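You operate a simulated robot arm through the tools that you are given. There is no shell and no other tool. Be economical: measure what you need, move in short steps, check, and stop when the job is done.

The job below is to be done with a simulated robot arm. You get a single attempt, and the scene is never put back.

Task
Take the blue lens from the top of the big table and leave it on the green disc.

It is judged by the outcome, as a careful person would: the job done as asked, and still so three seconds after it is handed in. It fails if anything else is knocked over, pushed out of place, dropped, spilled or broken.

Robot
A 6-joint arm with a two-finger parallel gripper, fixed in place. Base frame: the origin is at the foot of the arm, x ahead of it, y to its left, z up; the work surface is at about z = 0. Lengths are in mm, angles in degrees, forces in N, time in s.
With the tool pointing down near the work surface it reaches from about 140 to 580 mm from the base axis. Its first joint turns from -66.0 to 66.0 degrees. Payload 2.1 kg.
The tool frame sits at the grasp point between the pads (the TCP): z along the fingers, y along the line on which they close. The tips reach 30 mm beyond it. The gripper opens to 94 mm. The fingers are 28 mm wide and 10 mm thick; the gripper's body (50 by 96 mm) begins 55 mm behind the TCP.
Orientation is that of the tool frame in the base frame, as [roll, pitch, yaw] about the fixed x, y, z axes, in that order (R = Rz(yaw) Ry(pitch) Rx(roll)). With the fingers straight down and closing along the base's y, the tool's x points along the base's -x, its y along +y and its z along -z.

Tools
- The arm moves only by the tool step_arm. Its argument "moves" is a list of rows, each a list of 3 entries, a list of its own where there are three numbers: the opening, from 0 (shut) to 1 (fully open), then the shift along the base's x, y, z in mm, then the turn, a rotation vector about the base's x, y, z in rad. In form: [[claw, [tx, ty, tz], [wx, wy, wz]], ...]. A call has 1 to 8 rows; each row is the pose to reach, as a shift and turn from the pose commanded when the call began. Each row takes 0.2 s and may step no farther than 50 mm and 8.6 degrees from the row before; otherwise, or with a gripper value out of range, the whole call is refused. A pose out of reach is approached as far as the arm can. The call stops where the force on the tool passes 40 N (or 10 N more than at its start, if that is more) or the arm is blocked; 0.2 s more then pass. Each finger travels about 72 mm/s and halts on what it meets, pressing with about 43 N; the grip force reading is that of the motor and also rises with nothing between the fingers. The clock runs only during rows and for 0.2 s after the last one: add rows that repeat a pose to give the fingers time. It gives the time, the measured TCP pose, the force on the tool (base axes), the opening and the grip force at its end, in the units of the frame above (readings bear some noise), and new pictures: "views" is both (left out), scene, wrist or none.
- Cameras (640 x 400 px; columns grow to the right, rows downward): "scene" is fixed at [49.6, -365, 494.5]; the picture's right is [0.83, -0.56, 0.00], its down [-0.27, -0.40, -0.87] and it looks along [0.49, 0.72, -0.49] (base axes); focal length 326 px, centre (320, 200). "wrist" rides on the gripper at [-37, 0, -58] in the tool frame; the picture's right is [0.00, -1.00, 0.00], its down [0.97, 0.00, -0.24] and it looks along [0.24, 0.00, 0.97] (tool axes); focal length 218 px, centre (320, 200). There is no depth. A picture from a camera that has moved, and an enlarged one, comes with that camera's place and axes in the base frame and with its lens.
- close_up(camera, box): a new picture of the part [left, top, right, bottom] of that camera's present view, enlarged. It takes no simulated time.
- hand_in(): hands the job in; it is judged then, once.

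Go step by step. Nothing tells you positions but the pictures and the camera data: compare them with the known pose of the tool, close in by small moves and look again before you grip or let go. The budget is 90 turns and 150 pictures, counting those below and the enlarged ones. Unless the task says otherwise, let go and move clear before handing in, and close with one line.

The tools are called after "Emit:" by a JSON object that holds its "method" and its "body". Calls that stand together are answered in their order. step_arm: Moves the arm, as the interface text tells. Its arguments: {"type":"object","properties":{"moves":{"type":"array"},"views":{"type":"string","enum":["both","scene","wrist","none"]}},"required":["moves"]} The other tools are called the same way: close_up (camera, box) takes an enlarged picture of a part of a camera's view; hand_in () hands the job in.

At the start:

```text
time: 0.0
position: [270.8, 167.0, 307.7]
tcp_rot: [-180.0, 0.0, -180.0]
ft_force: [0.3, -0.7, 0.2]
width: 94.2
grasp_force: 0.0
```

scene: 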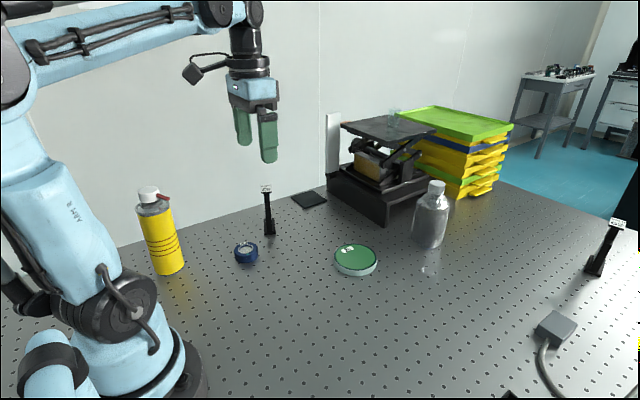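
wrist: 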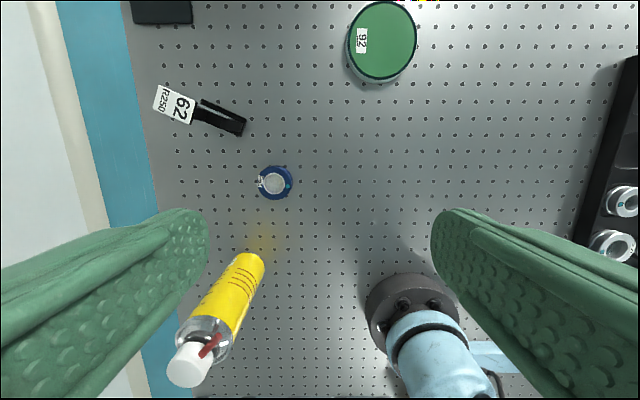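

I see a blue-rimmed lens at roughly (249, 239) on the table and the green disc at about (450, 78). I'll enlarge both before moving.

Emit:
{"method": "close_up", "body": {"camera": "scene", "box": [200, 170, 440, 320]}}

Emit:
{"method": "close_up", "body": {"camera": "wrist", "box": [140, 60, 400, 222]}}

```text
2.67 times, centred on (320, 245) of scene
camera zoom: at [49.6, -365.0, 494.5], right [0.83, -0.56, 0.0], down [-0.27, -0.4, -0.87], along [0.49, 0.72, -0.49], focal length 868 px, centre (320, 80)
```

zoom: 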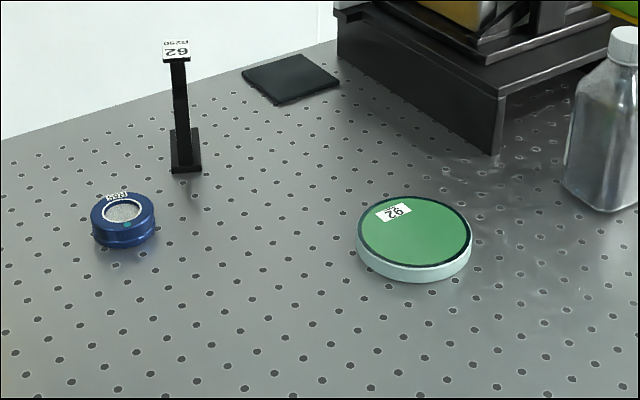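

```text
2.46 times, centred on (270, 141) of wrist
camera zoom: at [308.7, 166.1, 366.1], right [0.0, -1.0, 0.0], down [-0.97, 0.0, 0.24], along [-0.24, 0.0, -0.97], focal length 537 px, centre (443, 345)
```

zoom: 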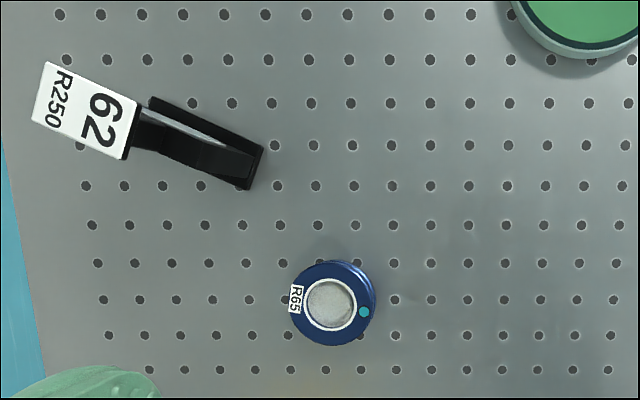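

The lens is about 50 mm across and 20 mm high, and it has clear space around it. I'll move over it and part of the way down, then look again.

Emit:
{"method": "step_arm", "body": {"moves": [[1, [-5, 18, -37], [0, 0, 0]], [1, [-10, 36, -74], [0, 0, 0]], [1, [-16, 54, -111], [0, 0, 0]], [1, [-21, 72, -148], [0, 0, 0]], [1, [-21, 72, -178], [0, 0, 0]], [1, [-21, 72, -178], [0, 0, 0]]]}}

```text
time: 1.4
position: [252.3, 238.4, 128.8]
tcp_rot: [180.0, 0.0, -180.0]
ft_force: [0.7, -0.5, -0.3]
width: 94.1
grasp_force: 0.1
camera wrist: at [288.4, 237.4, 187.1], right [0.0, -1.0, 0.0], down [-0.97, 0.0, 0.24], along [-0.24, 0.0, -0.97], focal length 218 px, centre (320, 200)
```

scene: 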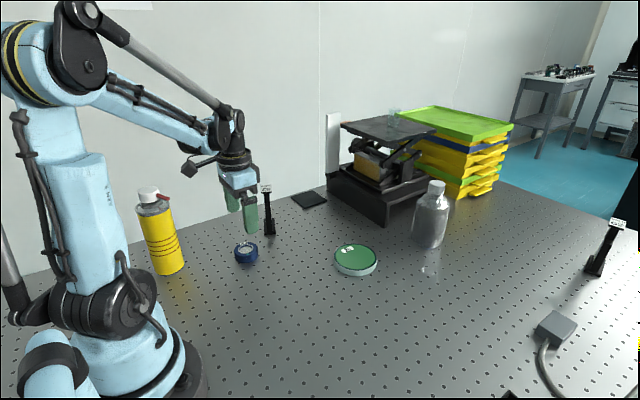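
wrist: 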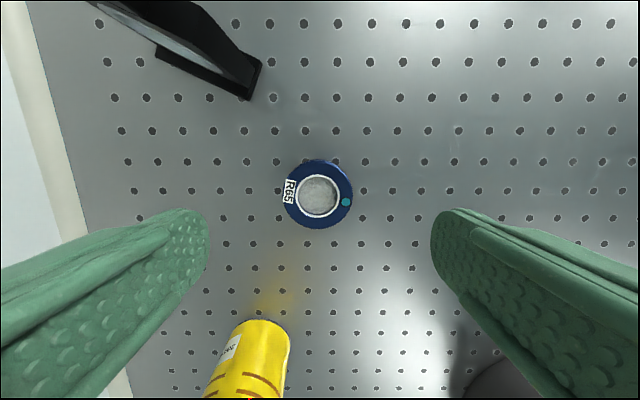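

The lens is centred between the fingers at about (251.5, 239). I'll lower until the tips are about 6 mm above the table and look before closing.

Emit:
{"method": "step_arm", "body": {"moves": [[1, [0, 0, -40], [0, 0, 0]], [1, [0, 0, -75], [0, 0, 0]], [1, [0, 0, -93], [0, 0, 0]], [1, [0, 0, -93], [0, 0, 0]]]}}

Emit:
{"method": "close_up", "body": {"camera": "scene", "box": [190, 180, 350, 280]}}

```text
time: 2.4
position: [250.5, 236.4, 35.2]
tcp_rot: [180.0, 0.0, -180.0]
ft_force: [0.4, -0.2, -0.8]
width: 94.0
grasp_force: 0.0
camera wrist: at [287.8, 236.7, 94.5], right [0.0, -1.0, 0.0], down [-0.97, 0.0, 0.24], along [-0.24, 0.0, -0.97], focal length 218 px, centre (320, 200)
```

scene: 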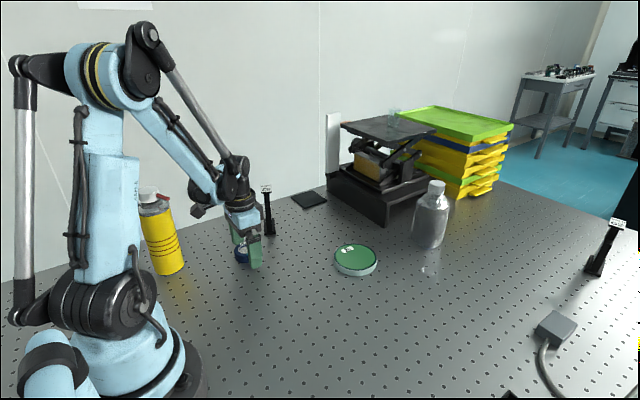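
wrist: 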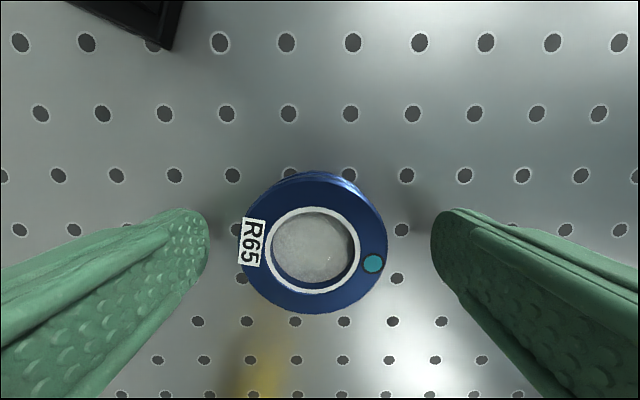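

```text
4.00 times, centred on (270, 230) of scene
camera zoom: at [49.6, -365.0, 494.5], right [0.83, -0.56, 0.0], down [-0.27, -0.4, -0.87], along [0.49, 0.72, -0.49], focal length 1302 px, centre (520, 80)
```

zoom: 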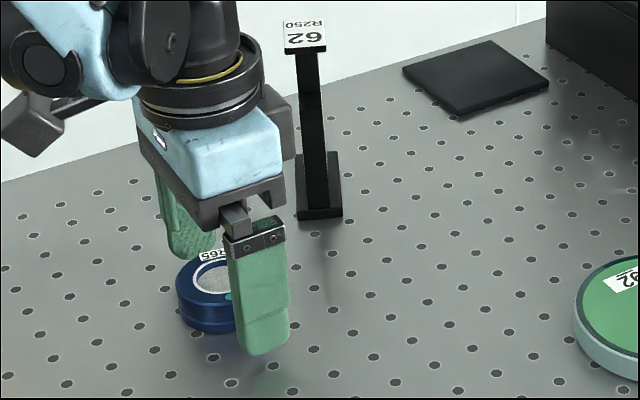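

The lens centre is at about (252, 239), so the tool is off by roughly 2 mm. I'll correct that and close.

Emit:
{"method": "step_arm", "body": {"moves": [[1, [1.5, 2.5, 0], [0, 0, 0]], [1, [1.5, 2.5, 0], [0, 0, 0]], [0.6, [1.5, 2.5, 0], [0, 0, 0]], [0.45, [1.5, 2.5, 0], [0, 0, 0]], [0.45, [1.5, 2.5, 0], [0, 0, 0]], [0.45, [1.5, 2.5, 0], [0, 0, 0]]]}}

```text
time: 3.8
position: [252.5, 240.3, 36.4]
tcp_rot: [180.0, 0.0, -180.0]
ft_force: [-0.2, 0.6, 0.1]
width: 53.0
grasp_force: 42.5
camera wrist: at [289.4, 239.7, 94.8], right [0.0, -1.0, 0.0], down [-0.97, 0.0, 0.24], along [-0.24, 0.0, -0.97], focal length 218 px, centre (320, 200)
```

scene: 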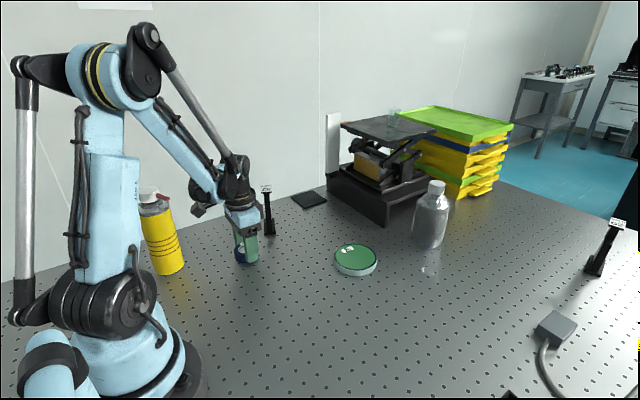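
wrist: 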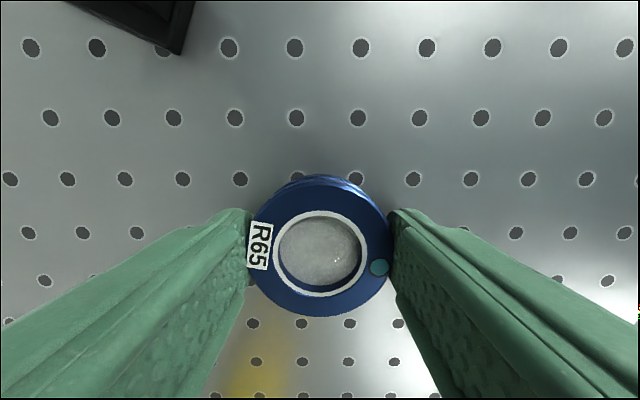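

The lens is gripped at 53 mm width. I'll lift it and carry it over the disc, staying high.

Emit:
{"method": "step_arm", "body": {"moves": [[0.45, [0, 0, 45], [0, 0, 0]], [0.45, [0, 0, 90], [0, 0, 0]], [0.45, [33, -27, 105], [0, 0, 0]], [0.45, [66, -54, 105], [0, 0, 0]], [0.45, [99, -81, 105], [0, 0, 0]], [0.45, [132, -108, 105], [0, 0, 0]], [0.45, [165, -135, 105], [0, 0, 0]], [0.45, [196, -162, 105], [0, 0, 0]]]}}

Emit:
{"method": "close_up", "body": {"camera": "scene", "box": [260, 160, 452, 280]}}

```text
time: 5.6
position: [448.0, 79.7, 140.7]
tcp_rot: [179.9, 0.1, -179.8]
ft_force: [-0.8, 0.3, -0.4]
width: 53.2
grasp_force: 43.0
camera wrist: at [484.9, 78.4, 199.1], right [0.0, -1.0, 0.0], down [-0.97, 0.0, 0.24], along [-0.24, 0.0, -0.97], focal length 218 px, centre (320, 200)
```

scene: 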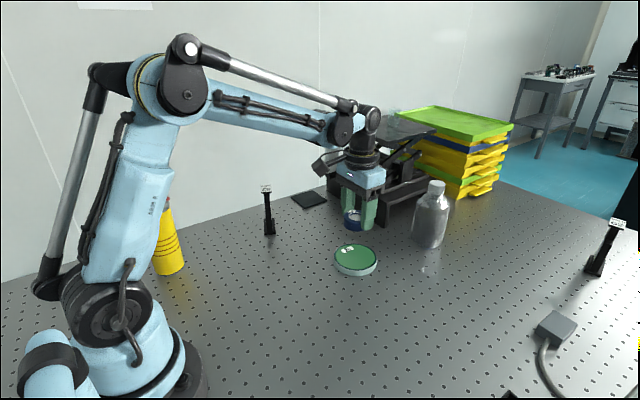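
wrist: 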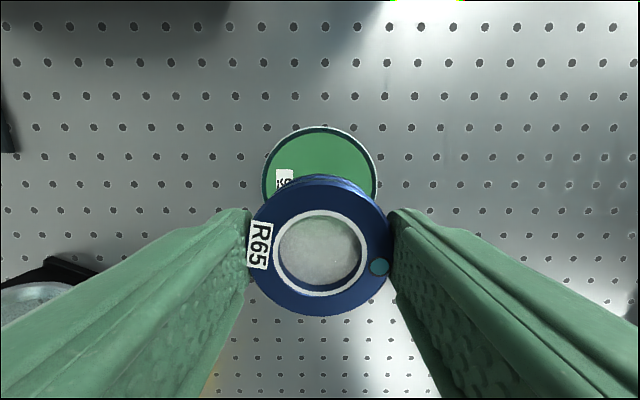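

```text
3.33 times, centred on (356, 220) of scene
camera zoom: at [49.6, -365.0, 494.5], right [0.83, -0.56, 0.0], down [-0.27, -0.4, -0.87], along [0.49, 0.72, -0.49], focal length 1085 px, centre (200, 133)
```

zoom: 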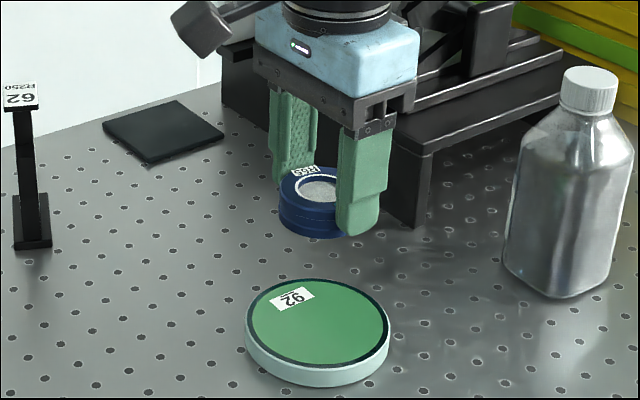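

The disc centre is at about (449, 78), roughly 98 mm across with its top near z = 15, so the lens is already over it. I'll lower to about 15 mm above it and check.

Emit:
{"method": "step_arm", "body": {"moves": [[0.45, [1, -1, -40], [0, 0, 0]], [0.45, [1, -1, -65], [0, 0, 0]], [0.45, [1, -1, -76], [0, 0, 0]], [0.45, [1, -1, -76], [0, 0, 0]]]}}

Emit:
{"method": "close_up", "body": {"camera": "scene", "box": [292, 195, 420, 275]}}

```text
time: 6.6
position: [448.5, 77.2, 65.4]
tcp_rot: [-179.9, 0.0, 180.0]
ft_force: [-0.4, 0.3, -0.9]
width: 52.7
grasp_force: 42.9
camera wrist: at [486.0, 77.3, 123.4], right [0.0, -1.0, 0.0], down [-0.97, 0.0, 0.24], along [-0.24, 0.0, -0.97], focal length 218 px, centre (320, 200)
```

scene: 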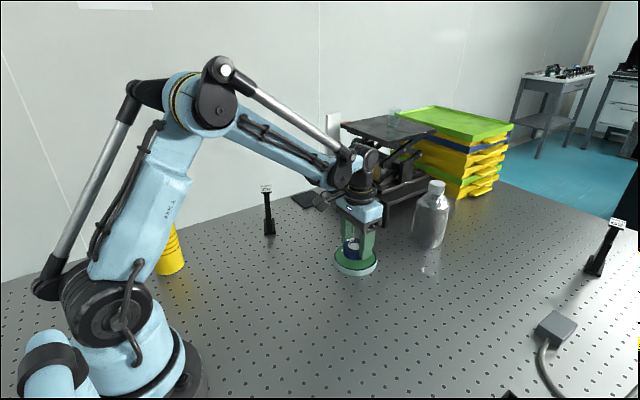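
wrist: 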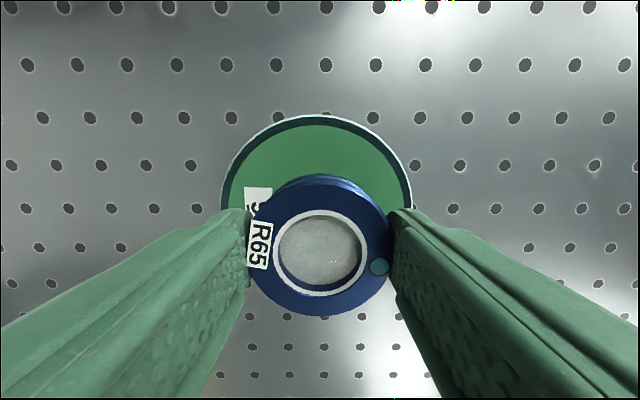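

```text
5.00 times, centred on (356, 235) of scene
camera zoom: at [49.6, -365.0, 494.5], right [0.83, -0.56, 0.0], down [-0.27, -0.4, -0.87], along [0.49, 0.72, -0.49], focal length 1628 px, centre (140, 25)
```

zoom: 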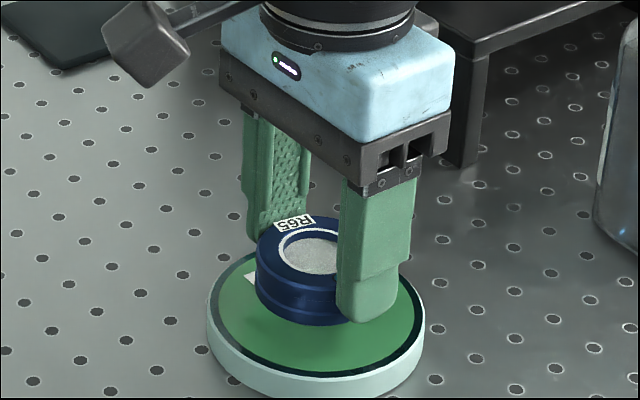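

The lens sits over the middle of the disc, still a few mm above it. I'll make a 1.5 mm correction and lower slowly, watching the force.

Emit:
{"method": "step_arm", "body": {"moves": [[0.45, [1.5, 1.5, -4], [0, 0, 0]], [0.45, [1.5, 1.5, -7], [0, 0, 0]], [0.45, [1.5, 1.5, -9], [0, 0, 0]], [0.45, [1.5, 1.5, -10], [0, 0, 0]], [0.45, [1.5, 1.5, -11], [0, 0, 0]]], "views": "none"}}

Emit:
{"method": "close_up", "body": {"camera": "scene", "box": [316, 220, 396, 280]}}

```text
time: 7.8
position: [449.6, 79.2, 55.4]
tcp_rot: [-179.9, 0.0, -180.0]
ft_force: [0.0, -0.6, -1.3]
width: 53.0
grasp_force: 43.2
```

```text
6.67 times, centred on (356, 250) of scene
camera zoom: at [49.6, -365.0, 494.5], right [0.83, -0.56, 0.0], down [-0.27, -0.4, -0.87], along [0.49, 0.72, -0.49], focal length 2170 px, centre (80, -133)
```

zoom: 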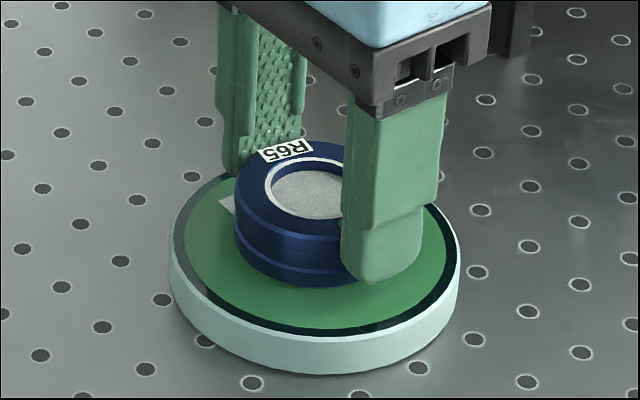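

No contact yet, so I'll keep lowering in 1 mm steps.

Emit:
{"method": "step_arm", "body": {"moves": [[0.45, [0, 0, -1], [0, 0, 0]], [0.45, [0, 0, -2], [0, 0, 0]], [0.45, [0, 0, -3], [0, 0, 0]]], "views": "none"}}

```text
time: 8.6
position: [449.8, 80.0, 51.7]
tcp_rot: [179.9, 0.1, -180.0]
ft_force: [1.8, 1.5, 16.5]
width: 53.1
grasp_force: 43.1
```

The upward force rose to 16 N, so the lens is resting on the disc. I'll ease off slightly, open partway and look.

Emit:
{"method": "step_arm", "body": {"moves": [[0.45, [0, 0, 0.7], [0, 0, 0]], [0.45, [0, 0, 0.7], [0, 0, 0]], [0.65, [0, 0, 0.7], [0, 0, 0]], [0.8, [0, 0, 0.7], [0, 0, 0]], [0.8, [0, 0, 0.7], [0, 0, 0]]]}}

Emit:
{"method": "close_up", "body": {"camera": "scene", "box": [316, 220, 396, 280]}}

```text
time: 9.8
position: [451.0, 80.1, 51.4]
tcp_rot: [180.0, 0.0, -179.9]
ft_force: [-0.3, 0.2, 0.3]
width: 75.4
grasp_force: 0.0
camera wrist: at [487.7, 79.2, 110.7], right [0.0, -1.0, 0.0], down [-0.97, 0.0, 0.24], along [-0.24, 0.0, -0.97], focal length 218 px, centre (320, 200)
```

scene: 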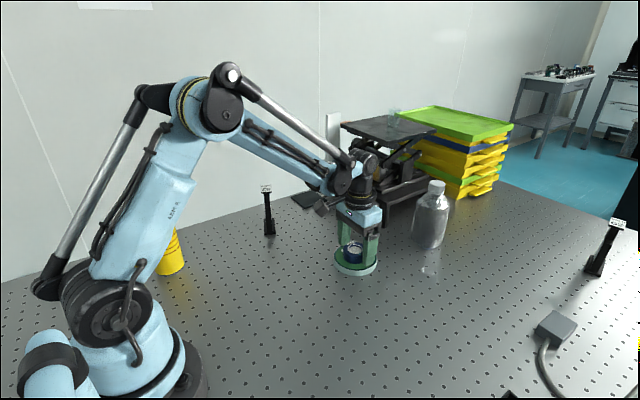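
wrist: 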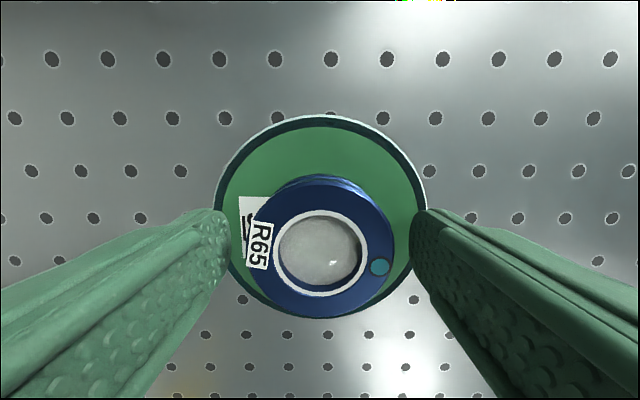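

```text
6.67 times, centred on (356, 250) of scene
camera zoom: at [49.6, -365.0, 494.5], right [0.83, -0.56, 0.0], down [-0.27, -0.4, -0.87], along [0.49, 0.72, -0.49], focal length 2170 px, centre (80, -133)
```

zoom: 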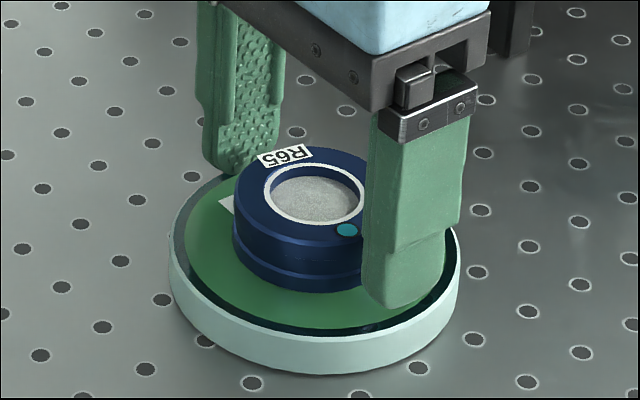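

The lens has been released and stands flat on the disc. I'll raise the gripper straight up and clear.

Emit:
{"method": "step_arm", "body": {"moves": [[0.8, [0, 0, 20], [0, 0, 0]], [0.8, [0, 0, 60], [0, 0, 0]], [0.8, [0, 0, 105], [0, 0, 0]], [0.8, [0, 0, 150], [0, 0, 0]], [0.8, [0, 0, 150], [0, 0, 0]]]}}

Emit:
{"method": "close_up", "body": {"camera": "scene", "box": [292, 195, 420, 275]}}

```text
time: 11.0
position: [449.4, 80.9, 201.0]
tcp_rot: [179.9, 0.0, -180.0]
ft_force: [0.7, -1.1, 0.1]
width: 75.3
grasp_force: 0.1
camera wrist: at [486.8, 79.4, 260.5], right [0.0, -1.0, 0.0], down [-0.97, 0.0, 0.24], along [-0.24, 0.0, -0.97], focal length 218 px, centre (320, 200)
```

scene: 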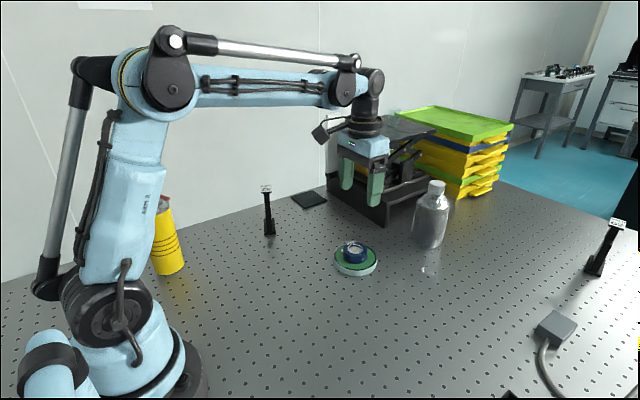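
wrist: 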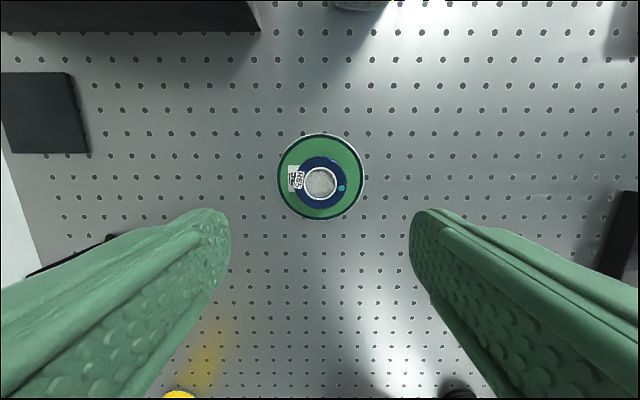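

```text
5.00 times, centred on (356, 235) of scene
camera zoom: at [49.6, -365.0, 494.5], right [0.83, -0.56, 0.0], down [-0.27, -0.4, -0.87], along [0.49, 0.72, -0.49], focal length 1628 px, centre (140, 25)
```

zoom: 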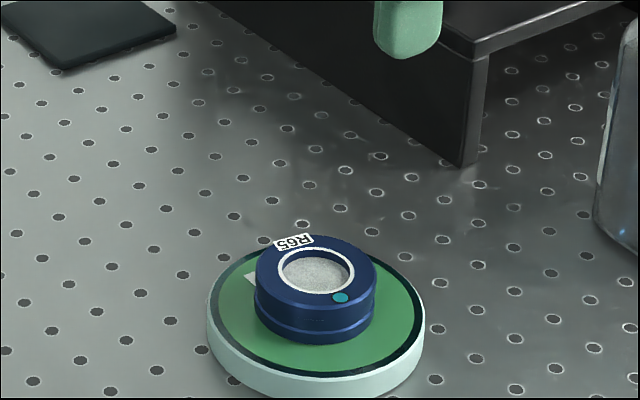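

The lens rests near the centre of the green disc, the gripper is clear, and nothing else has moved. I'm handing in.

Emit:
{"method": "hand_in", "body": {}}

```text
The job is handed in.
```

The blue lens is resting flat near the centre of the green disc, the gripper is clear of it, nothing else was disturbed, and the job is handed in.
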